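You operate a simulated robot arm through the tools that you are given. There is no shell and no other tool. Be economical: measure what you need, move in short steps, check, and stop when the job is done.

The job below is to be done with a simulated robot arm. You get a single attempt, and the scene is never put back.

Task
Fetch the white brush from the middle table and stand it on the blue rim drain plate. Put the steel froth pan on the middle table away on the shelf of the rinse stand. Fetch the small feeler block from the middle table and stand it on the cake board there. Put the tin from the middle table on the front of the middle table. Fetch the round brush and stand it on the shelf under the back bench. Take the clear cell and leave it on the tray on the dosing bench. Take the sample tub that says "Y16" from the door bench and leave it on the shelf under the corner bench. Fetch the grey cup and set it in the blue bucket. Take the glass beaker from the door bench and put it on the shelf under the door bench. Take the white cup on the door bench and put it away on the prep bench. Put the speck tin on the door bench away on the steel shelf under the bench. Fetch the bag marked "E8" from the door bench and stand it on the middle table. The order is free. Set down upright: brush, feeler block, round brush, clear cell, glass beaker, white cup, bag.

Only the result counts: the job must be done as asked and must still hold three seconds after the hand-in. Knocking over, shifting, dropping, spilling or breaking anything else fails it.

Robot
A 7-joint arm with a fingered hand on a trunk, on a base that drives. Base frame: it is fixed to the floor where the robot stands at the start and does not move with it; the origin is under the middle of the robot, x ahead of it, y to its left, z up; the surface under the hand at the start is at about z = 850. Lengths are in mm, angles in rad, forces in N, time in s.
With the tool pointing down near the work surface it reaches from about 200 to 660 mm from the robot's upright axis, wherever it stands. Its first joint turns from -2.007 to 2.007 rad. Places, roughly: bag [2750, 2000, 1000]; blue bucket (17x17x18 cm) [2600, 1700, 1000]; blue rim drain plate (8x8x1 cm) [700, 700, 900]; brush [750, 250, 1000]; cake board [750, 1000, 750]; clear cell (9x10x11 cm) [900, 0, 900]; feeler block [500, 1500, 1000]; front of the middle table (60x22 cm) [400, 780, 840]; glass beaker [2250, 1500, 1000]; grey cup [2500, 1250, 1000]; middle table [600, 700, 800]; prep bench [-2300, -500, 900]; round brush (5x5x8 cm) [700, 800, 900]; sample tub [2250, 750, 1000]; shelf of the rinse stand (40x18 cm) [-5420, 2680, 480]; shelf under the back bench [2600, -400, 300]; shelf under the corner bench [2700, -2100, 300]; shelf under the door bench [2600, 1300, 300]; speck tin [2500, 2000, 1000]; steel froth pan (10x9x4 cm) [400, 300, 900]; steel shelf under the bench [-2300, -800, 500]; tin [500, 1500, 750]; tray (15x13x3 cm) [-1700, 1800, 900]; white cup (6x6x7 cm) [2400, 1600, 900]. Payload 3.1 kg.
The tool frame sits at the grasp point between the pads (the TCP): z along the fingers, y along the line on which they close. The tips reach 22 mm beyond it. Largest opening 112 mm; the body of the gripper starts 60 mm behind the TCP. The gripper is a hand of 3 fingers: y runs from the thumb to the fingers, the wrist lies at [0, 0, -218] in the tool frame, and closing takes about 1.5 s.
Orientation is that of the tool frame in the base frame, as a unit quaternion [x, y, z, w]. With the fingers straight down and closing along the base's y, the tool's x points along the base's -x, its y along +y and its z along -z.

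Tools
- The arm moves only by the tool servo_tool. Its argument "steps" is a list that holds one entry, the list of rows, each a list of 7 numbers: the finger opening in mm, from 0 to 112, then the shift along the tool's x, y, z in mm, then the turn, a rotation vector about the tool's x, y, z in degrees. In form: [[[fingers, dx, dy, dz, rx, ry, rz], ...]]. A call has 1 to 12 rows; each row shifts and turns the commanded pose from where the row before left it, along the tool's axes as they then stand. Each row takes 0.2 s and may step no farther than 50 mm and 0.15 rad from the row before; otherwise, or with a gripper value out of range, the whole call is refused. A pose out of reach is approached as far as the arm can. The call stops where the force on the tool passes 40 N (or 10 N more than at its start, if that is more) or the arm is blocked; 0.2 s more then pass. The fingers move at their own pace (about 108 mm/s each) and stop on an object; they squeeze with about 24 N. The grip force told is the motor's: it shows also when the fingers shut on nothing. Time passes only in rows, and 0.2 s behind the last, so rows that do not move let the fingers close. The reply holds the time, the measured pose of the TCP, the force on the tool along the base axes, the opening and the grip force, in the units named above and with some noise, with the torque about the TCP (base axes, N m) and any sound that the robot's microphone picked up.
- Cameras (640 x 400 px; columns grow to the right, rows downward): "scene" is now at [4.6, 174.1, 1640.1]; the picture's right is [0.13, -0.99, 0.00], its down [-0.86, -0.11, -0.50] and it looks along [0.50, 0.07, -0.87] (base axes); focal length 255 px, centre (320, 200). "wrist" rides on the gripper at [66, 3, -80] in the tool frame; the picture's right is [-0.05, 1.00, 0.00], its down [-0.77, -0.04, -0.64] and it looks along [-0.64, -0.03, 0.77] (tool axes); focal length 275 px, centre (320, 200). There is no depth. A picture from a camera that has moved, and an enlarged one, comes with that camera's place and axes in the base frame and with its lens. The place of the scene camera against the robot may be out by one fixed shift of up to 25 mm in any direction.
- grab_frame(camera): a new picture of that camera. It takes no simulated time.
- slide_trunk(by): slides the trunk up (or, below 0, down) by that many mm; the arm and the scene camera ride with it, the base frame stays. It gives what a move gives, with no picture.
- roll_base(legs): drives the robot by 1 to 6 legs, each [ahead, left, turn to the left] in mm, mm and rad, along the robot's own axes; the way and the turn of a leg run together, so that a leg with both is an arc; at most 1500 mm and 3.142 rad a leg. The arm and the cameras ride along, it lands a little off, and it stops where it bumps. It gives what a move gives.
- preshape(shape): the hand has 3 fingers and takes this shape, open, in about a second: jaw (thumb against the fingers, like two jaws); tri (thumb and two fingers); tip (a fingertip pinch); poke (one finger out to press); point (the index stretched); flat (the hand flat); cup (the hand cupped); fist (a fist). The gripper value then closes the fingers along that shape, each until it touches; the sizes above hold for jaw. It gives what a move gives, with no picture.
- head_to(pan, tilt): turns the head with the scene camera to pan (to the left, within 2.705 rad either way) and tilt (down, from -0.506 to 1.204), counted from straight ahead of the robot. It gives what a move gives.
- inspect(camera, box): a new picture of the part [left, top, right, bottom] of that camera's present view, enlarged. It takes no simulated time.
- close_job(): hands the job in; it is judged then, once.

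Go step by step. Nothing tells you exact positions but the pictures and the camera data: compare them with the known pose of the tool, close in by small moves and look again before you grip or let go. The budget is 567 turns and 360 pictures, counting those below and the enlarged ones. Unless the task says otherwise, let go and move clear before handing in, and close with one line.

The tools are called by a JSON object that holds its "op" and its "data". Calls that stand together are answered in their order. servo_tool: Moves the arm, as the interface text tells. Its arguments: {"type":"object","properties":{"steps":{"type":"array","items":{"type":"array","items":{"type":"array","items":{"type":"number"}}}}},"required":["steps"]} The other tools are called the same way: slide_trunk (by) slides the trunk up or down; preshape (shape) gives the hand a shape; roll_base (legs) drives the base; head_to (pan, tilt) turns the head that bears the scene camera; grab_frame (camera) takes a picture; inspect (camera, box) takes an enlarged picture of a part of a camera's view; close_job () hands the job in.

At the start:

```text
time_s: 0.0
position: [474.5, 174.1, 1095.1]
tool_rot: [0.0, 1.0, 0.0, 0.001]
contact_force: [-0.6, 0.2, -0.6]
moment: [-0.02, 0.02, 0.0]
width: 112.1
grip_force: 0.1
shape: jaw
trunk travel left (down, up): [-775.0, 215.0]
robot x, y, heading: [0.8, -1.0, 0.005]
head pan, tilt: [0.131, 1.045]
```

scene: 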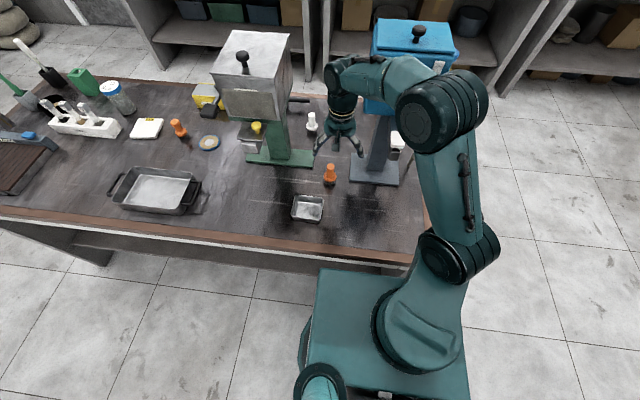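
wrist: 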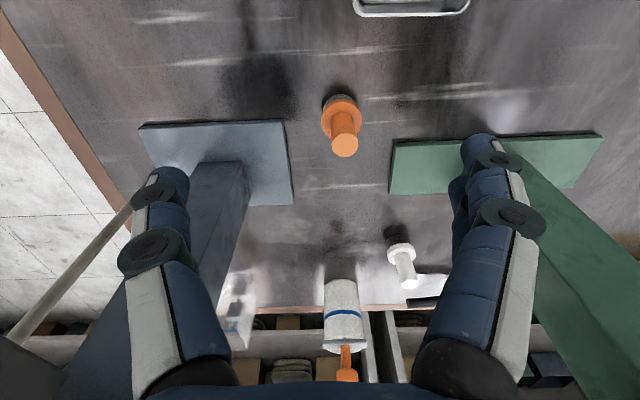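

I see the middle table with two grinders, brushes (white, orange, round), a pan at the front and more things at the far left. First I look closer at the table parts.

{"op": "inspect", "data": {"camera": "scene", "box": [200, 80, 420, 230]}}

{"op": "inspect", "data": {"camera": "scene", "box": [0, 60, 240, 220]}}

{"op": "head_to", "data": {"pan": 0.9, "tilt": 0.8}}

{"op": "grab_frame", "data": {"camera": "scene"}}

```text
2.67 times, centred on (310, 155) of scene
camera zoom: at [4.6, 174.1, 1640.1], right [0.13, -0.99, 0.0], down [-0.86, -0.11, -0.5], along [0.5, 0.07, -0.87], focal length 681 px, centre (347, 320)
```

zoom: 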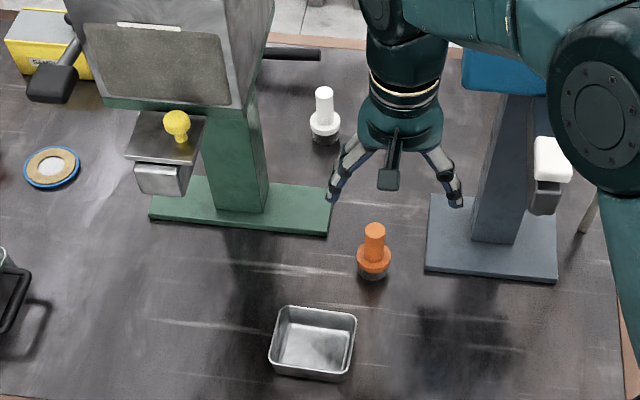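

```text
2.50 times, centred on (120, 140) of scene
camera zoom: at [4.6, 174.1, 1640.1], right [0.13, -0.99, 0.0], down [-0.86, -0.11, -0.5], along [0.5, 0.07, -0.87], focal length 639 px, centre (820, 350)
```

zoom: 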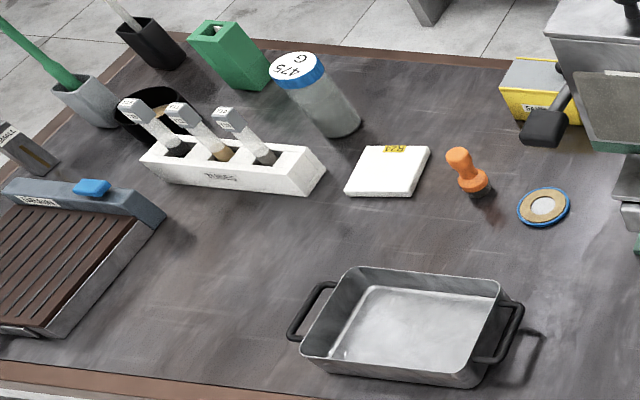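

```text
time_s: 1.1
position: [474.6, 173.9, 1095.4]
tool_rot: [0.0, 1.0, 0.0, 0.0]
contact_force: [-0.5, 0.8, 0.1]
moment: [0.01, 0.0, -0.04]
width: 111.6
grip_force: 0.1
shape: jaw
trunk travel left (down, up): [-775.0, 215.0]
robot x, y, heading: [-3.3, -1.2, 0.0]
head pan, tilt: [0.901, 0.799]
```

```text
355 pictures are left
camera scene: at [-11.3, 228.6, 1658.3], right [0.78, -0.62, 0.0], down [-0.45, -0.56, -0.7], along [0.43, 0.55, -0.72], focal length 255 px, centre (320, 200)
```

scene: 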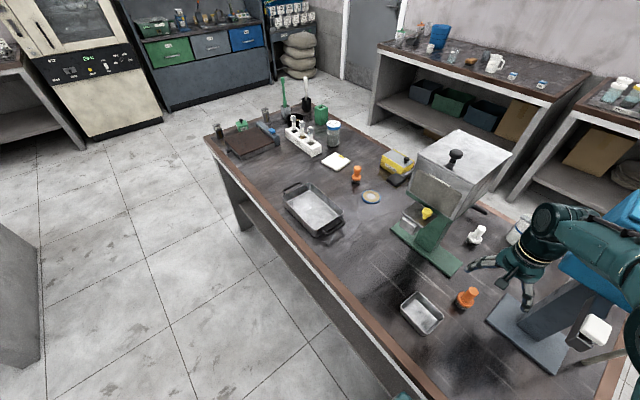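

Next I survey the room for the layout.

{"op": "head_to", "data": {"pan": 0.0, "tilt": 0.4}}

{"op": "grab_frame", "data": {"camera": "scene"}}

{"op": "head_to", "data": {"pan": 0.8, "tilt": 0.35}}

{"op": "inspect", "data": {"camera": "scene", "box": [320, 50, 640, 250]}}

{"op": "head_to", "data": {"pan": -0.9, "tilt": 0.4}}

{"op": "grab_frame", "data": {"camera": "scene"}}

{"op": "head_to", "data": {"pan": 2.6, "tilt": 0.4}}

{"op": "grab_frame", "data": {"camera": "scene"}}

{"op": "head_to", "data": {"pan": -2.6, "tilt": 0.4}}

{"op": "grab_frame", "data": {"camera": "scene"}}

{"op": "head_to", "data": {"pan": 1.8, "tilt": 0.4}}

{"op": "grab_frame", "data": {"camera": "scene"}}

```text
time_s: 2.3
position: [474.5, 173.8, 1094.8]
tool_rot: [0.0, 1.0, 0.0, 0.0]
contact_force: [-0.3, 0.1, 0.1]
moment: [-0.03, 0.02, 0.01]
width: 111.8
grip_force: 0.0
shape: jaw
trunk travel left (down, up): [-775.0, 215.0]
robot x, y, heading: [4.6, 1.7, 0.001]
head pan, tilt: [0.0, 0.4]
```

```text
354 pictures are left
camera scene: at [31.1, 165.6, 1693.4], right [0.0, -1.0, 0.0], down [-0.39, 0.0, -0.92], along [0.92, 0.0, -0.39], focal length 255 px, centre (320, 200)
```

scene: 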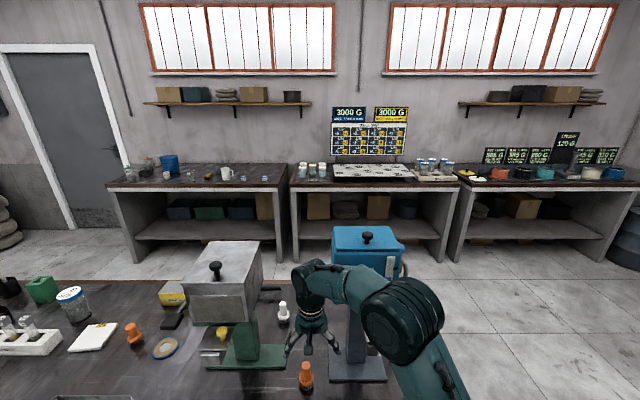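

```text
time_s: 3.4
position: [472.6, 172.8, 1094.5]
tool_rot: [0.0, 1.0, 0.0, 0.0]
contact_force: [0.4, 0.5, 0.0]
moment: [-0.02, 0.01, 0.0]
width: 112.1
grip_force: 0.1
shape: jaw
trunk travel left (down, up): [-775.0, 215.0]
robot x, y, heading: [-1.0, 0.9, 0.002]
head pan, tilt: [0.799, 0.351]
```

```text
2.00 times, centred on (480, 150) of scene
camera zoom: at [3.5, 232.1, 1698.0], right [0.72, -0.7, 0.0], down [-0.24, -0.25, -0.94], along [0.66, 0.67, -0.34], focal length 511 px, centre (0, 300)
```

zoom: 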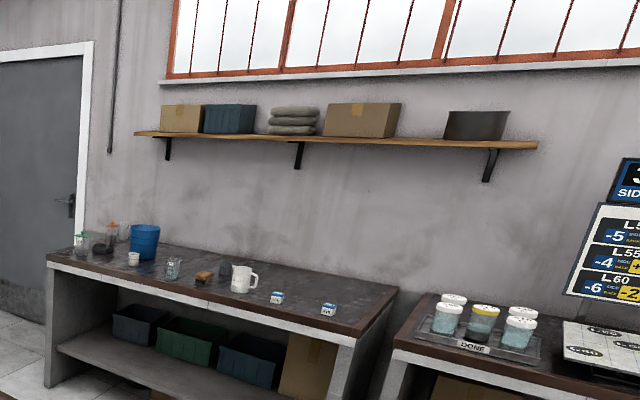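

```text
time_s: 5.2
position: [474.9, 173.6, 1095.5]
tool_rot: [0.0, 1.0, 0.0, 0.0]
contact_force: [0.9, -0.3, 0.3]
moment: [0.02, -0.02, 0.02]
width: 111.8
grip_force: 0.0
shape: jaw
trunk travel left (down, up): [-775.0, 215.0]
robot x, y, heading: [1.3, 1.1, 0.001]
head pan, tilt: [-0.901, 0.4]
```

```text
352 pictures are left
camera scene: at [-3.9, 92.9, 1693.5], right [-0.78, -0.62, 0.0], down [-0.24, 0.3, -0.92], along [0.57, -0.72, -0.39], focal length 255 px, centre (320, 200)
```

scene: 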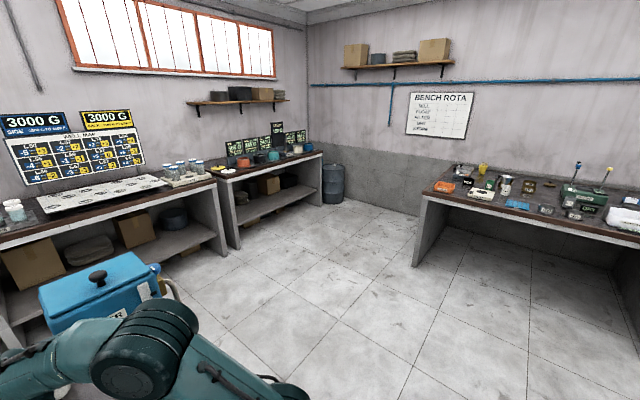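

```text
time_s: 8.1
position: [474.1, 173.1, 1094.9]
tool_rot: [-0.001, 1.0, 0.001, 0.0]
contact_force: [0.5, -0.6, 0.3]
moment: [0.02, -0.01, 0.0]
width: 111.9
grip_force: 0.0
shape: jaw
trunk travel left (down, up): [-775.0, 215.0]
robot x, y, heading: [-0.2, 0.8, 0.004]
head pan, tilt: [2.601, 0.4]
```

```text
351 pictures are left
camera scene: at [-140.9, 213.2, 1693.5], right [0.52, 0.86, 0.0], down [0.33, -0.2, -0.92], along [-0.79, 0.47, -0.39], focal length 255 px, centre (320, 200)
```

scene: 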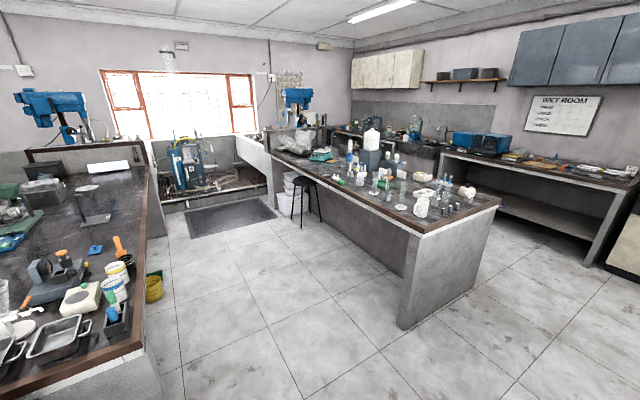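

```text
time_s: 12.2
position: [474.1, 173.5, 1095.4]
tool_rot: [0.0, 1.0, 0.0, -0.001]
contact_force: [0.3, -0.2, -0.3]
moment: [0.01, -0.02, -0.05]
width: 111.9
grip_force: 0.1
shape: jaw
trunk travel left (down, up): [-775.0, 215.0]
robot x, y, heading: [2.2, -0.3, -0.001]
head pan, tilt: [-2.601, 0.4]
```

```text
350 pictures are left
camera scene: at [-140.9, 117.7, 1693.5], right [-0.52, 0.86, 0.0], down [0.33, 0.2, -0.92], along [-0.79, -0.47, -0.39], focal length 255 px, centre (320, 200)
```

scene: 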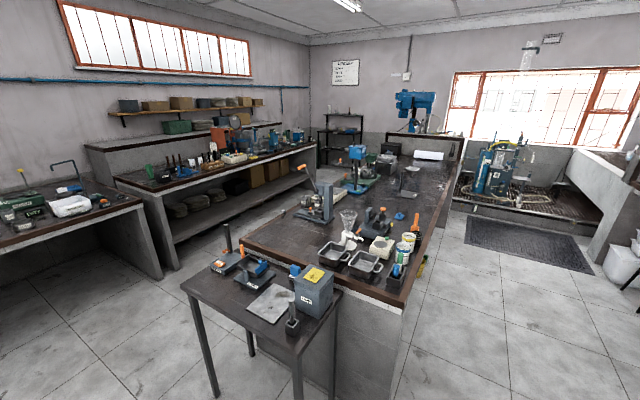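

```text
time_s: 15.7
position: [474.3, 173.3, 1095.8]
tool_rot: [0.0, 1.0, 0.0, -0.001]
contact_force: [0.0, -0.9, 0.4]
moment: [0.03, -0.02, 0.0]
width: 111.8
grip_force: 0.0
shape: jaw
trunk travel left (down, up): [-775.0, 215.0]
robot x, y, heading: [-3.2, -0.9, -0.001]
head pan, tilt: [1.799, 0.4]
```

```text
349 pictures are left
camera scene: at [-82.5, 255.7, 1693.5], right [0.97, 0.23, 0.0], down [0.09, -0.38, -0.92], along [-0.21, 0.9, -0.39], focal length 255 px, centre (320, 200)
```

scene: 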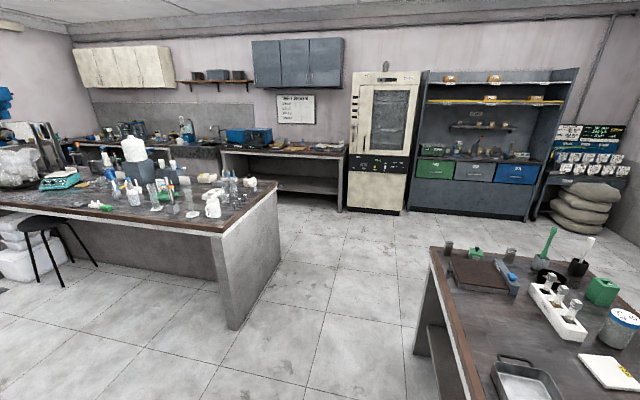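

The room is clear to me: islands behind, benches along +x. Now I look at my own base and the table edge to know the clearance.

{"op": "head_to", "data": {"pan": 0.6, "tilt": 1.2}}

{"op": "grab_frame", "data": {"camera": "scene"}}

```text
time_s: 17.1
position: [474.4, 174.4, 1094.8]
tool_rot: [0.001, 1.0, 0.0, 0.0]
contact_force: [0.2, -0.1, 0.7]
moment: [0.03, -0.04, -0.01]
width: 112.0
grip_force: 0.0
shape: jaw
trunk travel left (down, up): [-775.0, 215.0]
robot x, y, heading: [-2.8, 0.3, -0.005]
head pan, tilt: [0.6, 1.201]
```

```text
348 pictures are left
camera scene: at [-15.4, 197.1, 1630.6], right [0.57, -0.82, 0.0], down [-0.77, -0.53, -0.36], along [0.3, 0.21, -0.93], focal length 255 px, centre (320, 200)
```

scene: 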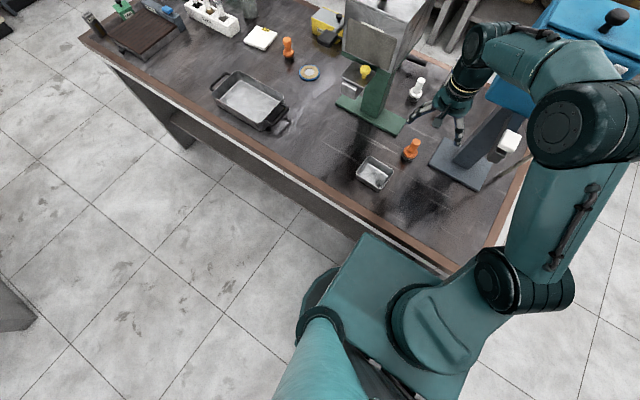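

The pan sits at about [421, 275]. I move the hand above it and turn it so that it closes along base x.

{"op": "servo_tool", "data": {"steps": [[[112, 18, 34, 0, 0, 0, 0], [112, 18, 34, 0, 0, 0, 0], [112, 17, 33, 0, 0, 0, 0], [112, 0, 0, 0, 0, 0, 8.5], [112, 0, 0, 0, 0, 0, 8.5], [112, 0, 0, 0, 0, 0, 8.5], [112, 0, 0, 0, 0, 0, 8.5], [112, 0, 0, 0, 0, 0, 8.5], [112, 0, 0, 0, 0, 0, 8.5], [112, 0, 0, 0, 0, 0, 8.5], [112, 0, 0, 0, 0, 0, 8.5], [112, 0, 0, 0, 0, 0, 8.5]]]}}

{"op": "servo_tool", "data": {"steps": [[[112, 0, 0, 30, 0, 0, 8.5], [112, 0, 0, 30, 0, 0, 5], [112, 0, 0, 30, 0, 0, 0]]]}}

{"op": "grab_frame", "data": {"camera": "wrist"}}

```text
time_s: 19.7
position: [420.3, 275.2, 1095.9]
tool_rot: [0.62, 0.784, 0.0, 0.0]
contact_force: [-0.5, 0.2, -0.3]
moment: [0.01, 0.0, -0.02]
width: 111.6
grip_force: 0.1
shape: jaw
trunk travel left (down, up): [-775.0, 215.0]
robot x, y, heading: [-0.1, -0.2, -0.0]
head pan, tilt: [0.6, 1.201]
```

```text
time_s: 20.5
position: [420.6, 274.7, 1005.0]
tool_rot: [0.708, 0.706, 0.0, 0.0]
contact_force: [-0.4, 0.0, -0.6]
moment: [0.03, -0.04, -0.01]
width: 112.0
grip_force: 0.2
shape: jaw
trunk travel left (down, up): [-775.0, 215.0]
robot x, y, heading: [-2.2, 2.5, 0.002]
head pan, tilt: [0.6, 1.201]
```

```text
347 pictures are left
camera wrist: at [423.8, 341.4, 1084.4], right [1.0, -0.05, 0.0], down [-0.04, -0.77, 0.64], along [-0.03, -0.63, -0.77], focal length 275 px, centre (320, 200)
```

wrist: 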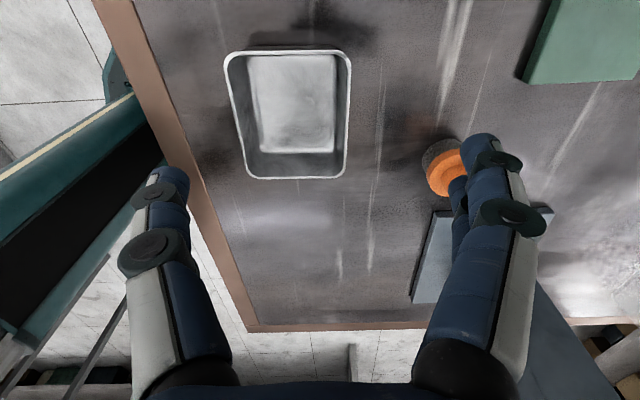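

The pan measures out at about [400, 250] with its rim near z 880. I shift over it and come down partway, then look.

{"op": "servo_tool", "data": {"steps": [[[112, -12, -10, 0, 0, 0, 0], [112, -11.7, -10.6, 0, 0, 0, 0], [112, 0, 0, 40, 0, 0, 0], [112, 0, 0, 40, 0, 0, 0]]]}}

{"op": "grab_frame", "data": {"camera": "wrist"}}

{"op": "inspect", "data": {"camera": "scene", "box": [300, 90, 460, 240]}}

```text
time_s: 21.5
position: [400.9, 249.9, 924.5]
tool_rot: [0.708, 0.706, -0.001, 0.001]
contact_force: [0.4, -0.3, 0.4]
moment: [0.0, 0.02, -0.01]
width: 111.7
grip_force: 0.0
shape: jaw
trunk travel left (down, up): [-775.0, 215.0]
robot x, y, heading: [3.0, -4.1, 0.003]
head pan, tilt: [0.6, 1.201]
```

```text
346 pictures are left
camera wrist: at [404.5, 316.0, 1004.2], right [1.0, -0.05, 0.0], down [-0.04, -0.77, 0.64], along [-0.03, -0.64, -0.77], focal length 275 px, centre (320, 200)
```

wrist: 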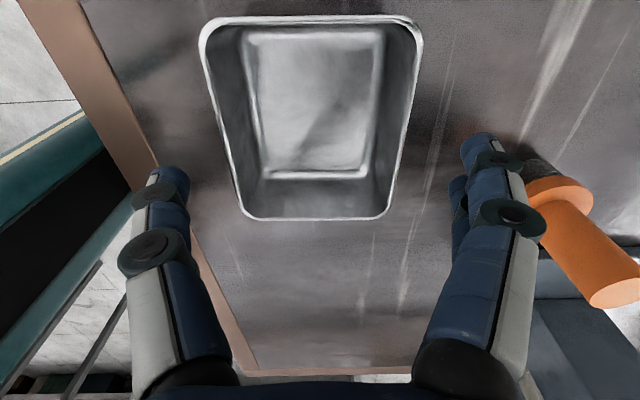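

```text
2.67 times, centred on (380, 165) of scene
camera zoom: at [-15.0, 197.6, 1630.6], right [0.56, -0.83, 0.0], down [-0.77, -0.53, -0.36], along [0.3, 0.2, -0.93], focal length 681 px, centre (160, 293)
```

zoom: 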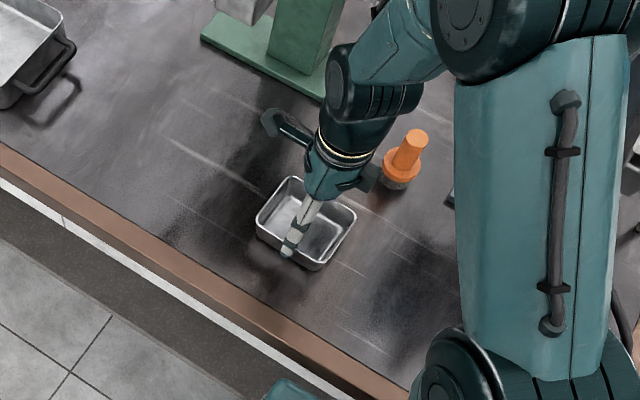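

Alignment is good: pan centre about [398, 250], turned 2–3°. I come down and close.

{"op": "servo_tool", "data": {"steps": [[[112, 0, -3, 0, 0, 0, 2.5], [112, 0, 0, 26, 0, 0, 0], [112, 0, 0, 25, 0, 0, 0], [60, 0, 0, 0, 0, 0, 0], [60, 0, 0, 0, 0, 0, 0], [60, 0, 0, 0, 0, 0, 0], [60, 0, 0, 0, 0, 0, 0], [60, 0, 0, 0, 0, 0, 0], [60, 0, 0, 0, 0, 0, 0]]]}}

{"op": "grab_frame", "data": {"camera": "wrist"}}

```text
time_s: 23.5
position: [396.2, 250.0, 874.5]
tool_rot: [0.723, 0.691, 0.0, 0.0]
contact_force: [-0.1, 0.5, -0.6]
moment: [0.0, 0.01, 0.0]
width: 75.1
grip_force: 23.4
shape: jaw
trunk travel left (down, up): [-775.0, 215.0]
robot x, y, heading: [3.1, 2.0, 0.009]
head pan, tilt: [0.6, 1.201]
```

```text
344 pictures are left
camera wrist: at [402.1, 316.4, 953.9], right [1.0, -0.09, 0.0], down [-0.07, -0.77, 0.64], along [-0.06, -0.63, -0.77], focal length 275 px, centre (320, 200)
```

wrist: 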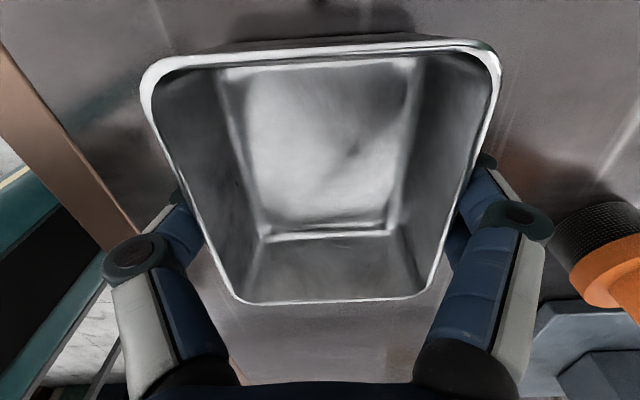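

The pan is gripped under its rim. I lift it straight up and check.

{"op": "servo_tool", "data": {"steps": [[[60, 0, 0, -25, 0, 0, 0], [60, 0, 0, -40, 0, 0, 0], [60, 0, 0, -40, 0, 0, 0], [60, 0, 0, -40, 0, 0, 0], [60, 0, 0, -40, 0, 0, 0]]]}}

{"op": "grab_frame", "data": {"camera": "wrist"}}

```text
time_s: 24.7
position: [395.7, 249.4, 1059.0]
tool_rot: [0.723, 0.691, 0.0, -0.001]
contact_force: [-0.3, -1.1, -2.1]
moment: [0.0, -0.01, 0.01]
width: 75.4
grip_force: 23.9
shape: jaw
trunk travel left (down, up): [-775.0, 215.0]
robot x, y, heading: [-0.5, 1.7, 0.001]
head pan, tilt: [0.6, 1.201]
```

```text
343 pictures are left
camera wrist: at [402.5, 315.8, 1138.1], right [1.0, -0.09, 0.0], down [-0.07, -0.77, 0.64], along [-0.06, -0.63, -0.77], focal length 275 px, centre (320, 200)
```

wrist: 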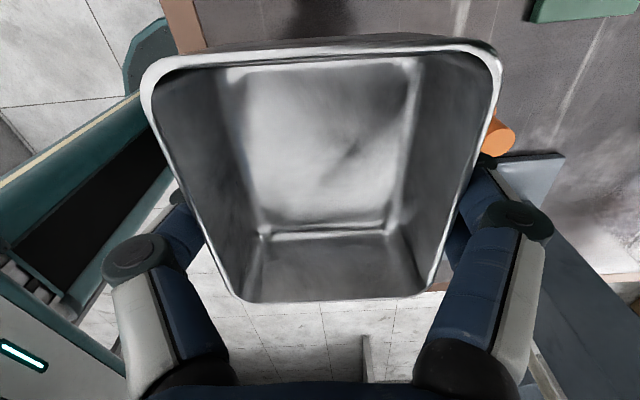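

The pan is held. I back off the table, turn to face −x and look down the corridor.

{"op": "roll_base", "data": {"legs": [[-450, 550, 0], [0, 0, 3.1416]]}}

{"op": "head_to", "data": {"pan": 0.0, "tilt": 0.35}}

{"op": "grab_frame", "data": {"camera": "scene"}}

```text
refused: 3.1416 is not a number from -3.14159 to 3.14159
```

```text
time_s: 25.9
position: [397.1, 251.1, 1058.1]
tool_rot: [0.723, 0.691, 0.0, 0.001]
contact_force: [-0.3, -0.4, -1.1]
moment: [0.03, 0.0, 0.04]
width: 75.4
grip_force: 23.8
shape: jaw
trunk travel left (down, up): [-775.0, 215.0]
robot x, y, heading: [0.9, -1.9, 0.0]
head pan, tilt: [0.0, 0.351]
```

```text
342 pictures are left
camera scene: at [31.7, 165.8, 1697.9], right [0.0, -1.0, 0.0], down [-0.34, 0.0, -0.94], along [0.94, 0.0, -0.34], focal length 255 px, centre (320, 200)
```

scene: 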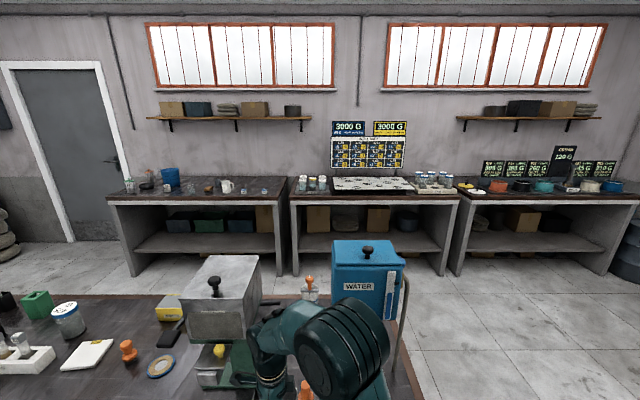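

{"op": "roll_base", "data": {"legs": [[-450, 550, 0], [0, 0, 3.14]]}}

{"op": "grab_frame", "data": {"camera": "scene"}}

```text
time_s: 37.1
position: [-831.3, 309.2, 1058.5]
tool_rot: [-0.692, 0.721, 0.0, 0.0]
contact_force: [0.3, 0.8, -0.1]
moment: [-0.05, 0.02, 0.01]
width: 75.2
grip_force: 24.0
shape: jaw
trunk travel left (down, up): [-775.0, 215.0]
robot x, y, heading: [-436.1, 561.2, -3.136]
head pan, tilt: [0.0, 0.351]
```

```text
341 pictures are left
camera scene: at [-470.3, 419.5, 1698.0], right [0.0, 1.0, 0.0], down [0.34, 0.0, -0.94], along [-0.94, 0.0, -0.34], focal length 255 px, centre (320, 200)
```

scene: 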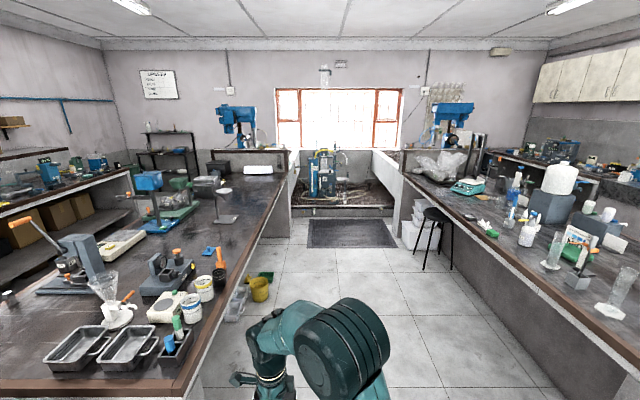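

The rinse stand should be behind the dosing bench, so I go round its near end into the aisle at y ≈ 2600 and look.

{"op": "roll_base", "data": {"legs": [[-200, 0, 0], [0, -1500, 0], [0, -540, 0]]}}

{"op": "grab_frame", "data": {"camera": "scene"}}

```text
time_s: 48.4
position: [-696.5, 2298.3, 1057.4]
tool_rot: [0.712, -0.703, 0.001, 0.0]
contact_force: [0.8, 0.4, -0.6]
moment: [0.07, 0.06, -0.01]
width: 75.2
grip_force: 23.8
shape: jaw
trunk travel left (down, up): [-775.0, 215.0]
robot x, y, heading: [-312.7, 2568.5, -3.084]
head pan, tilt: [0.0, 0.351]
```

```text
340 pictures are left
camera scene: at [-340.3, 2428.0, 1698.0], right [-0.06, 1.0, 0.0], down [0.34, 0.02, -0.94], along [-0.94, -0.05, -0.34], focal length 255 px, centre (320, 200)
```

scene: 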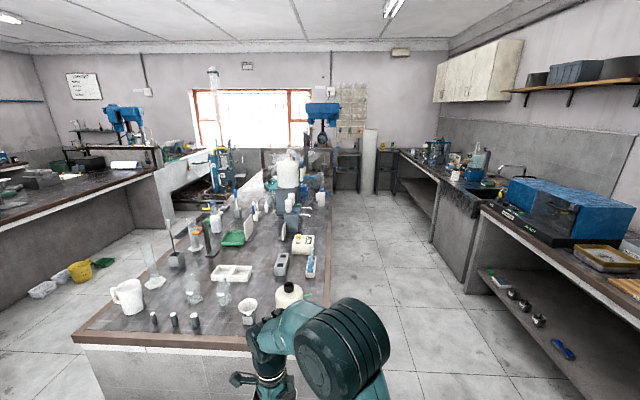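

The dark rack under the drill press at the aisle's far end is the rinse stand. I drive along the aisle and look closer.

{"op": "roll_base", "data": {"legs": [[0, -480, -0.057], [1500, 0, 0], [1500, 0, 0], [900, 0, 0]]}}

{"op": "grab_frame", "data": {"camera": "scene"}}

```text
time_s: 69.5
position: [-4609.7, 2775.1, 1057.0]
tool_rot: [-0.693, 0.721, 0.0, 0.0]
contact_force: [-0.1, 0.4, -0.3]
moment: [0.02, 0.01, 0.02]
width: 75.4
grip_force: 24.0
shape: jaw
trunk travel left (down, up): [-775.0, 215.0]
robot x, y, heading: [-4213.5, 3027.0, -3.139]
head pan, tilt: [0.0, 0.351]
```

```text
339 pictures are left
camera scene: at [-4248.8, 2886.0, 1698.0], right [0.0, 1.0, 0.0], down [0.34, 0.0, -0.94], along [-0.94, 0.0, -0.34], focal length 255 px, centre (320, 200)
```

scene: 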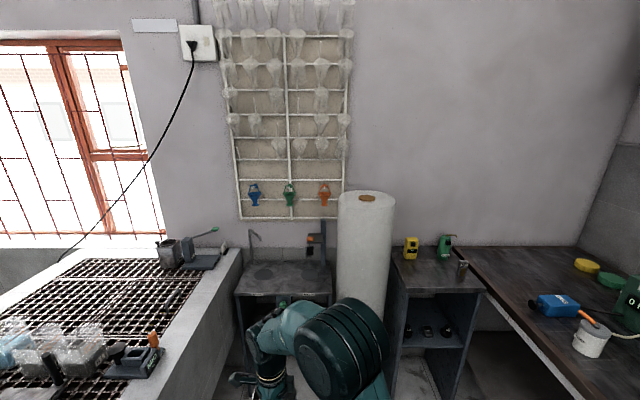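

The rinse stand is the small steel stand with the tap at about [-5400, 2690]. I lower the trunk to look into its shelf.

{"op": "slide_trunk", "data": {"by": -450}}

{"op": "head_to", "data": {"pan": 0.0, "tilt": 0.4}}

{"op": "grab_frame", "data": {"camera": "scene"}}

{"op": "grab_frame", "data": {"camera": "wrist"}}

```text
refused: -450 is not a number from -400 to 400
```

```text
time_s: 70.2
position: [-4610.2, 2775.0, 1057.8]
tool_rot: [-0.693, 0.721, 0.0, 0.0]
contact_force: [-0.6, -0.4, -1.4]
moment: [-0.01, 0.01, 0.03]
width: 75.4
grip_force: 23.9
shape: jaw
trunk travel left (down, up): [-775.0, 215.0]
robot x, y, heading: [-4213.8, 3026.3, -3.137]
head pan, tilt: [0.0, 0.4]
```

```text
338 pictures are left
camera scene: at [-4248.2, 2885.9, 1693.4], right [0.0, 1.0, 0.0], down [0.39, 0.0, -0.92], along [-0.92, 0.0, -0.39], focal length 255 px, centre (320, 200)
```

scene: 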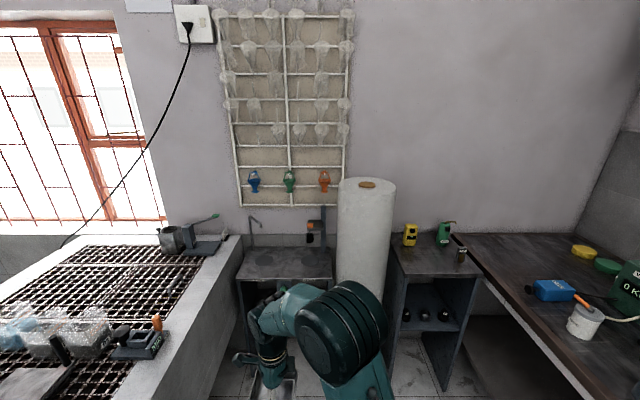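

```text
337 pictures are left
camera wrist: at [-4615.7, 2708.9, 1137.3], right [-1.0, 0.09, 0.0], down [0.07, 0.77, 0.64], along [0.05, 0.63, -0.77], focal length 275 px, centre (320, 200)
```

wrist: 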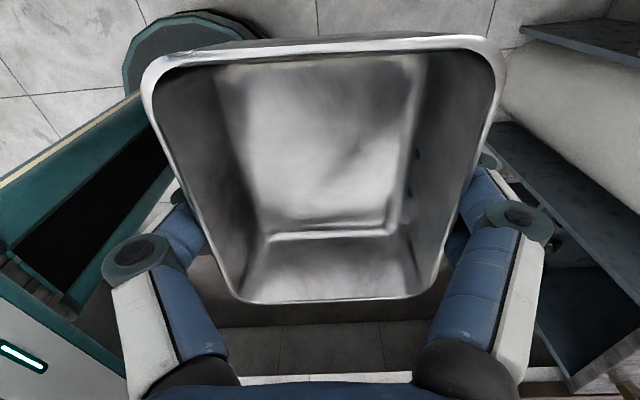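

I lower the trunk in smaller steps.

{"op": "slide_trunk", "data": {"by": -400}}

{"op": "head_to", "data": {"pan": 0.1, "tilt": 0.5}}

{"op": "grab_frame", "data": {"camera": "scene"}}

```text
time_s: 74.0
position: [-4610.1, 2774.5, 657.6]
tool_rot: [-0.692, 0.721, 0.0, -0.001]
contact_force: [-0.3, -0.8, -0.9]
moment: [0.01, -0.01, 0.0]
width: 75.2
grip_force: 24.2
shape: jaw
trunk travel left (down, up): [-375.0, 615.0]
robot x, y, heading: [-4216.6, 3030.0, -3.14]
head pan, tilt: [0.0, 0.4]
```

```text
time_s: 74.7
position: [-4609.4, 2775.0, 657.8]
tool_rot: [-0.693, 0.721, 0.0, -0.001]
contact_force: [-0.1, 0.0, -1.1]
moment: [0.02, 0.0, -0.02]
width: 75.1
grip_force: 23.8
shape: jaw
trunk travel left (down, up): [-375.0, 615.0]
robot x, y, heading: [-4212.0, 3025.2, -3.138]
head pan, tilt: [0.099, 0.499]
```

```text
336 pictures are left
camera scene: at [-4245.9, 2877.0, 1284.3], right [-0.1, 0.99, 0.0], down [0.48, 0.05, -0.88], along [-0.87, -0.09, -0.48], focal length 255 px, centre (320, 200)
```

scene: 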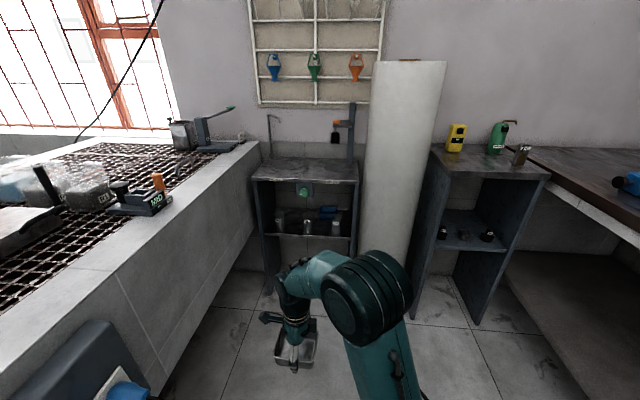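

{"op": "inspect", "data": {"camera": "scene", "box": [230, 140, 390, 260]}}

```text
3.33 times, centred on (310, 200) of scene
camera zoom: at [-4245.9, 2877.0, 1284.3], right [-0.1, 0.99, 0.0], down [0.48, 0.05, -0.88], along [-0.87, -0.09, -0.48], focal length 851 px, centre (353, 200)
```

zoom: 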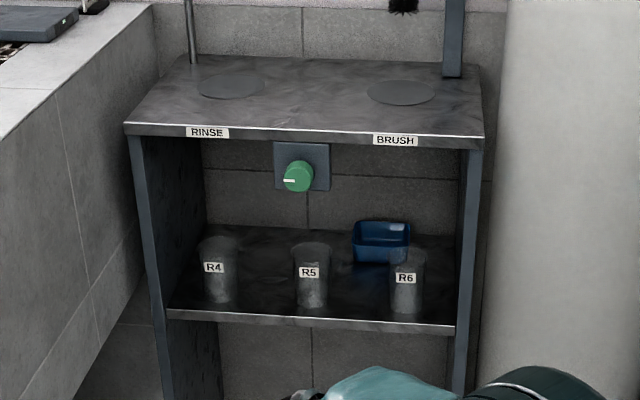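

The shelf holds cups R4–R6 near its front, so the pan must go behind them with a tilted hand. I will set the pan on the stand's top first and regrip it tilted. I raise the trunk, turn the hand half round and drive closer.

{"op": "slide_trunk", "data": {"by": 350}}

{"op": "servo_tool", "data": {"steps": [[[60, 0, 0, 0, 0, 0, 8.5], [60, 0, 0, 0, 0, 0, 8.5], [60, 0, 0, 0, 0, 0, 8.5], [60, 0, 0, 0, 0, 0, 8.5], [60, 0, 0, 0, 0, 0, 8.5], [60, 0, 0, 0, 0, 0, 8.5], [60, 0, 0, 0, 0, 0, 8.5], [60, 0, 0, 0, 0, 0, 8.5], [60, 0, 0, 0, 0, 0, 8.5], [60, 0, 0, 0, 0, 0, 8.5], [60, 0, 0, 0, 0, 0, 2.5]]]}}

{"op": "roll_base", "data": {"legs": [[0, 240, 0], [600, 0, 0]]}}

{"op": "grab_frame", "data": {"camera": "wrist"}}

{"op": "grab_frame", "data": {"camera": "scene"}}

```text
time_s: 78.1
position: [-4609.2, 2775.3, 1008.1]
tool_rot: [-0.693, 0.721, 0.001, -0.001]
contact_force: [-0.4, 0.1, -0.5]
moment: [-0.01, 0.01, -0.06]
width: 75.1
grip_force: 23.9
shape: jaw
trunk travel left (down, up): [-725.0, 265.0]
robot x, y, heading: [-4213.9, 3025.1, -3.142]
head pan, tilt: [0.099, 0.499]
```

```text
time_s: 80.5
position: [-4610.2, 2774.7, 1008.7]
tool_rot: [-0.001, 1.0, -0.001, 0.001]
contact_force: [0.2, 1.2, -0.9]
moment: [0.01, -0.03, 0.0]
width: 75.6
grip_force: 24.0
shape: jaw
trunk travel left (down, up): [-725.0, 265.0]
robot x, y, heading: [-4214.9, 3026.2, -3.14]
head pan, tilt: [0.099, 0.499]
```

```text
time_s: 85.3
position: [-5208.2, 2532.8, 1008.0]
tool_rot: [0.0, 1.0, 0.001, 0.0]
contact_force: [-0.1, 0.0, -2.4]
moment: [0.0, -0.01, 0.04]
width: 74.9
grip_force: 23.9
shape: jaw
trunk travel left (down, up): [-725.0, 265.0]
robot x, y, heading: [-4810.3, 2780.2, 3.141]
head pan, tilt: [0.099, 0.499]
```

```text
334 pictures are left
camera wrist: at [-5275.2, 2535.5, 1087.2], right [0.05, 1.0, 0.0], down [0.77, -0.04, 0.64], along [0.64, -0.03, -0.77], focal length 275 px, centre (320, 200)
```

wrist: 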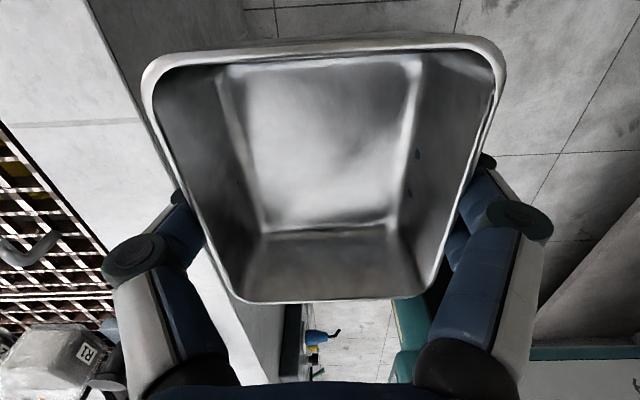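

```text
333 pictures are left
camera scene: at [-4844.6, 2633.3, 1634.3], right [-0.1, 1.0, 0.0], down [0.48, 0.05, -0.88], along [-0.87, -0.09, -0.48], focal length 255 px, centre (320, 200)
```

scene: 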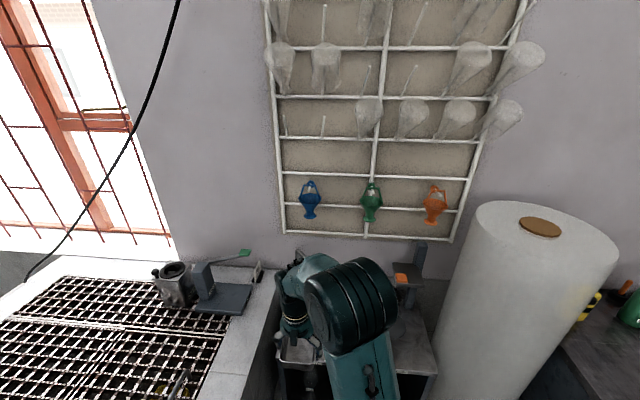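

{"op": "servo_tool", "data": {"steps": [[[60, 42, 42, 0, 0, 0, 0], [60, 30, 42, 0, 0, 0, 0], [60, 30, 42, 0, 0, 0, 0], [60, 30, 30, 0, 0, 0, 0], [60, 30, 0, 0, 0, 0, 0]]]}}

{"op": "head_to", "data": {"pan": 0.0, "tilt": 0.9}}

{"op": "grab_frame", "data": {"camera": "scene"}}

```text
refused: row 1 steps farther than a row can; nothing moved
```

```text
time_s: 86.1
position: [-5208.9, 2532.3, 1008.3]
tool_rot: [0.0, 1.0, -0.001, -0.001]
contact_force: [-0.2, -0.5, -0.7]
moment: [0.0, -0.03, 0.0]
width: 75.2
grip_force: 24.0
shape: jaw
trunk travel left (down, up): [-725.0, 265.0]
robot x, y, heading: [-4809.0, 2785.4, 3.137]
head pan, tilt: [0.0, 0.901]
```

```text
332 pictures are left
camera scene: at [-4829.1, 2642.3, 1600.5], right [0.0, 1.0, 0.0], down [0.78, 0.0, -0.62], along [-0.62, 0.0, -0.78], focal length 255 px, centre (320, 200)
```

scene: 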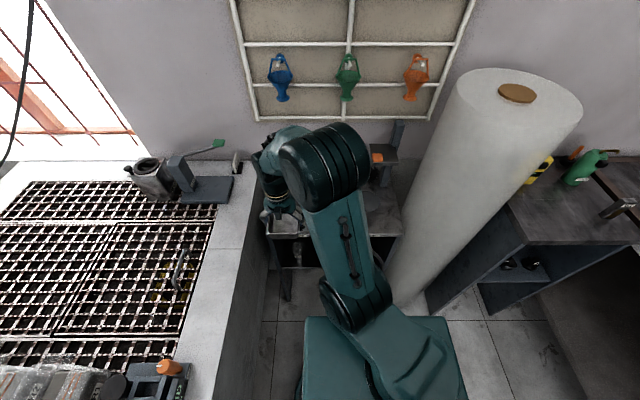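

{"op": "servo_tool", "data": {"steps": [[[60, 33, 33, 0, 0, 0, 0], [60, 33, 33, 0, 0, 0, 0], [60, 33, 33, 0, 0, 0, 0], [60, 33, 33, 0, 0, 0, 0], [60, 33, 33, 0, 0, 0, 0], [60, 17, 2, 0, 0, 0, 0]]]}}

{"op": "grab_frame", "data": {"camera": "wrist"}}

{"op": "inspect", "data": {"camera": "scene", "box": [220, 110, 440, 280]}}

```text
time_s: 87.5
position: [-5389.8, 2698.9, 1009.7]
tool_rot: [0.0, 1.0, 0.001, 0.0]
contact_force: [-0.2, 1.0, -0.6]
moment: [0.03, 0.02, -0.01]
width: 75.3
grip_force: 23.9
shape: jaw
trunk travel left (down, up): [-725.0, 265.0]
robot x, y, heading: [-4811.3, 2781.0, 3.14]
head pan, tilt: [0.0, 0.901]
```

```text
331 pictures are left
camera wrist: at [-5455.8, 2702.2, 1089.2], right [0.05, 1.0, 0.0], down [0.77, -0.04, 0.64], along [0.64, -0.03, -0.77], focal length 275 px, centre (320, 200)
```

wrist: 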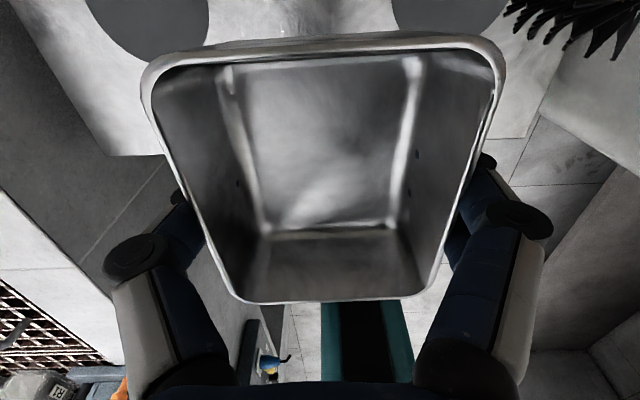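

```text
2.35 times, centred on (330, 195) of scene
camera zoom: at [-4829.5, 2641.6, 1600.3], right [0.0, 1.0, 0.0], down [0.78, 0.0, -0.62], along [-0.62, 0.0, -0.78], focal length 601 px, centre (296, 212)
```

zoom: 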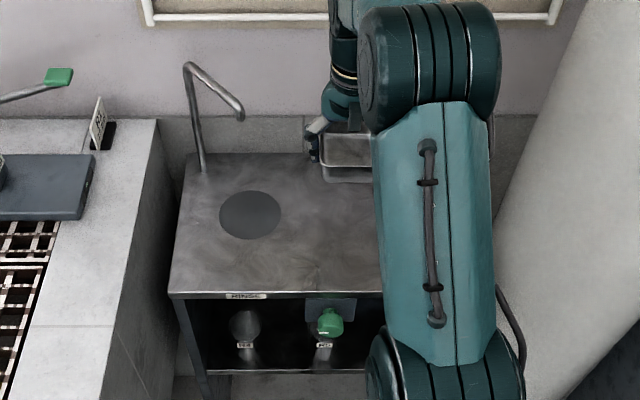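

{"op": "servo_tool", "data": {"steps": [[[60, -15, -28, 0, 0, 0, 0], [60, -15, -28, 0, 0, 0, 0], [60, 0, 0, 45, 0, 0, 0], [60, 0, 0, 45, 0, 0, 0], [60, 0, 0, 45, 0, 0, 0], [60, 0, 0, 35, 0, 0, 0]]]}}

{"op": "servo_tool", "data": {"steps": [[[60, 0, 0, 6, 0, 0, 0], [60, 0, 0, 5, 0, 0, 0], [60, 0, 0, 5, 0, 0, 0], [60, 0, 0, 4, 0, 0, 0], [60, 0, 0, 4, 0, 0, 0]]]}}

{"op": "grab_frame", "data": {"camera": "wrist"}}

```text
time_s: 88.9
position: [-5362.2, 2643.8, 837.5]
tool_rot: [0.001, 1.0, 0.001, 0.001]
contact_force: [0.3, 0.1, -1.2]
moment: [0.01, -0.03, 0.0]
width: 74.9
grip_force: 23.8
shape: jaw
trunk travel left (down, up): [-725.0, 265.0]
robot x, y, heading: [-4813.6, 2784.1, 3.139]
head pan, tilt: [0.0, 0.901]
```

```text
time_s: 90.1
position: [-5362.1, 2641.4, 821.9]
tool_rot: [0.0, 1.0, -0.002, -0.006]
contact_force: [5.3, -0.1, 25.0]
moment: [0.53, -0.1, -0.12]
width: 73.3
grip_force: 24.0
shape: jaw
trunk travel left (down, up): [-725.0, 265.0]
robot x, y, heading: [-4810.0, 2785.5, 3.141]
head pan, tilt: [0.0, 0.901]
stopped in row 5: the force on the tool passed its limit at 44 N (the readings are from after the stop); the commanded pose is now the measured one
```

```text
329 pictures are left
camera wrist: at [-5426.8, 2645.8, 901.8], right [0.05, 1.0, 0.0], down [0.78, -0.03, 0.62], along [0.62, -0.03, -0.78], focal length 275 px, centre (320, 200)
```

wrist: 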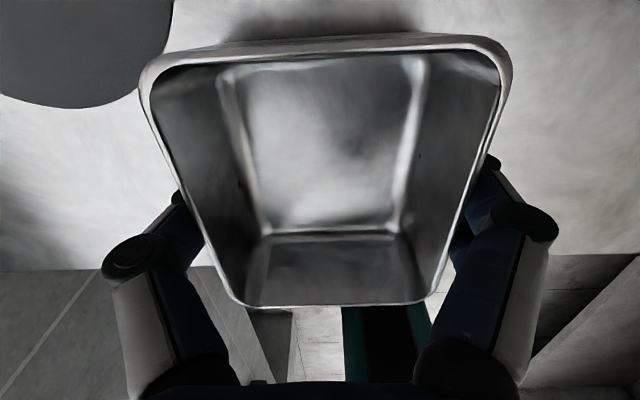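

The pan stands on the stand's top. I release, rise, and pitch the hand 45° for the regrip.

{"op": "servo_tool", "data": {"steps": [[[75, 0, 0, -3, 0, 0, 0], [112, 0, 0, 0, 0, 0, 0], [112, 0, 0, 0, 0, 0, 0], [112, 0, 0, -40, 0, 0, 0], [112, 0, 0, -50, 0, 0, 0], [112, 0, 0, 0, 0, 8.5, 0], [112, 0, 0, 0, 0, 8.5, 0], [112, 0, 0, 0, 0, 8.5, 0], [112, 0, 0, 0, 0, 8.5, 0], [112, 0, 0, 0, 0, 8.5, 0], [112, 0, 0, 0, 0, 2.5, 0]]]}}

{"op": "grab_frame", "data": {"camera": "wrist"}}

```text
time_s: 92.5
position: [-5364.2, 2637.0, 909.1]
tool_rot: [0.0, 0.922, 0.0, -0.388]
contact_force: [-0.1, 0.4, 0.2]
moment: [0.04, -0.01, 0.02]
width: 112.2
grip_force: 0.0
shape: jaw
out of reach, approached as far as the arm can: row 10
trunk travel left (down, up): [-725.0, 265.0]
robot x, y, heading: [-4812.0, 2785.0, 3.138]
head pan, tilt: [0.0, 0.901]
```

```text
328 pictures are left
camera wrist: at [-5351.5, 2640.2, 1012.6], right [0.03, 1.0, -0.03], down [0.99, -0.04, -0.11], along [-0.11, -0.03, -0.99], focal length 275 px, centre (320, 200)
```

wrist: 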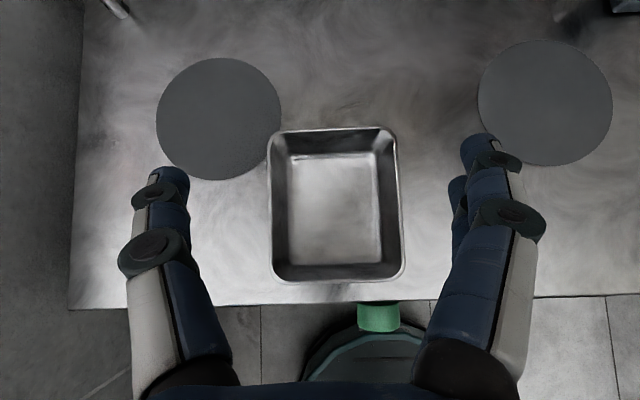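

The pan is at [-5369, 2645] and the fingers straddle it. I go down and grip it with the tilted hand.

{"op": "servo_tool", "data": {"steps": [[[112, -20.5, 8, 22.4, 0, 0, 0], [112, -20.5, 0, 22.4, 0, 0, 0], [112, -19, 0, 21, 0, 0, 0], [60, 0, 0, 0, 0, 0, 0], [60, 0, 0, 0, 0, 0, 0], [60, 0, 0, 0, 0, 0, 0], [60, 0, 0, 0, 0, 0, 0], [60, 0, 0, 0, 0, 0, 0]]]}}

{"op": "grab_frame", "data": {"camera": "wrist"}}

```text
time_s: 94.3
position: [-5366.7, 2647.0, 825.9]
tool_rot: [0.0, 0.921, -0.001, -0.391]
contact_force: [-5.6, 4.1, 26.9]
moment: [1.6, -0.05, 0.29]
width: 90.7
grip_force: 23.9
shape: jaw
trunk travel left (down, up): [-725.0, 265.0]
robot x, y, heading: [-4812.9, 2781.6, 3.143]
head pan, tilt: [0.0, 0.901]
```

```text
327 pictures are left
camera wrist: at [-5354.5, 2650.9, 927.1], right [0.03, 1.0, -0.04], down [0.99, -0.04, -0.11], along [-0.11, -0.03, -0.99], focal length 275 px, centre (320, 200)
```

wrist: 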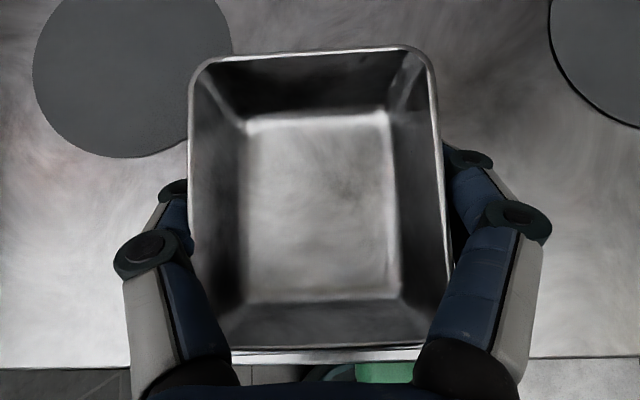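

{"op": "servo_tool", "data": {"steps": [[[60, 7.1, 0, -7, 0, 0, 0], [60, 7.1, 0, -7, 0, 0, 0], [60, 14.2, 0, -14, 0, 0, 0], [60, 0, 0, 0, 0, 0, 0]]]}}

{"op": "grab_frame", "data": {"camera": "wrist"}}

{"op": "inspect", "data": {"camera": "scene", "box": [220, 110, 440, 280]}}

```text
time_s: 95.3
position: [-5367.8, 2647.2, 861.0]
tool_rot: [0.0, 0.922, -0.001, -0.387]
contact_force: [1.2, 0.1, -1.5]
moment: [0.0, -0.02, 0.0]
width: 87.3
grip_force: 24.3
shape: jaw
trunk travel left (down, up): [-725.0, 265.0]
robot x, y, heading: [-4810.7, 2784.9, 3.14]
head pan, tilt: [0.0, 0.901]
```

```text
326 pictures are left
camera wrist: at [-5357.3, 2650.1, 963.1], right [0.03, 1.0, -0.04], down [0.99, -0.04, -0.1], along [-0.1, -0.03, -0.99], focal length 275 px, centre (320, 200)
```

wrist: 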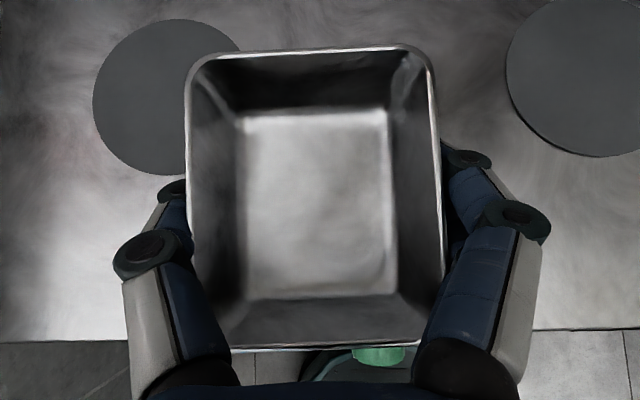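

```text
2.35 times, centred on (330, 195) of scene
camera zoom: at [-4828.9, 2642.2, 1600.4], right [0.0, 1.0, 0.0], down [0.78, 0.0, -0.62], along [-0.62, 0.0, -0.78], focal length 601 px, centre (296, 212)
```

zoom: 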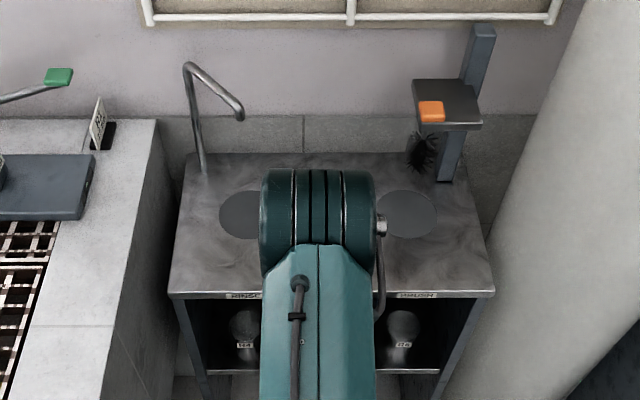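

The pan is firmly regripped. I back off, lower the trunk and look into the shelf.

{"op": "roll_base", "data": {"legs": [[-450, 0, 0]]}}

{"op": "slide_trunk", "data": {"by": -250}}

{"op": "head_to", "data": {"pan": 0.0, "tilt": 0.6}}

{"op": "grab_frame", "data": {"camera": "scene"}}

```text
time_s: 98.0
position: [-4914.3, 2647.7, 861.2]
tool_rot: [0.003, 0.922, 0.001, -0.388]
contact_force: [-0.5, 0.7, -1.4]
moment: [-0.01, 0.02, 0.01]
width: 87.1
grip_force: 23.8
shape: jaw
trunk travel left (down, up): [-725.0, 265.0]
robot x, y, heading: [-4364.0, 2780.6, 3.139]
head pan, tilt: [0.0, 0.901]
```

```text
time_s: 100.6
position: [-4916.8, 2647.8, 611.4]
tool_rot: [0.002, 0.922, -0.001, -0.387]
contact_force: [0.1, 0.8, -1.2]
moment: [-0.01, -0.01, 0.01]
width: 87.1
grip_force: 24.3
shape: jaw
trunk travel left (down, up): [-475.0, 515.0]
robot x, y, heading: [-4355.1, 2784.0, 3.139]
head pan, tilt: [0.0, 0.901]
```

```text
time_s: 101.4
position: [-4916.7, 2648.4, 610.8]
tool_rot: [0.002, 0.922, 0.0, -0.387]
contact_force: [0.1, -0.7, -0.9]
moment: [0.03, -0.02, 0.02]
width: 87.5
grip_force: 24.2
shape: jaw
trunk travel left (down, up): [-475.0, 515.0]
robot x, y, heading: [-4357.0, 2779.5, 3.137]
head pan, tilt: [0.0, 0.6]
```

```text
324 pictures are left
camera scene: at [-4389.7, 2641.4, 1375.1], right [0.0, 1.0, 0.0], down [0.57, 0.0, -0.82], along [-0.82, 0.0, -0.57], focal length 255 px, centre (320, 200)
```

scene: 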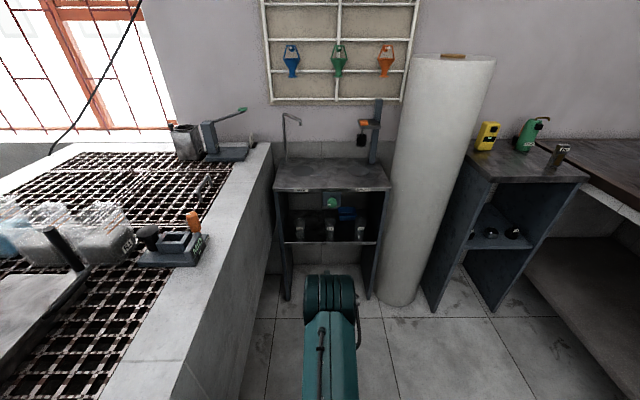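

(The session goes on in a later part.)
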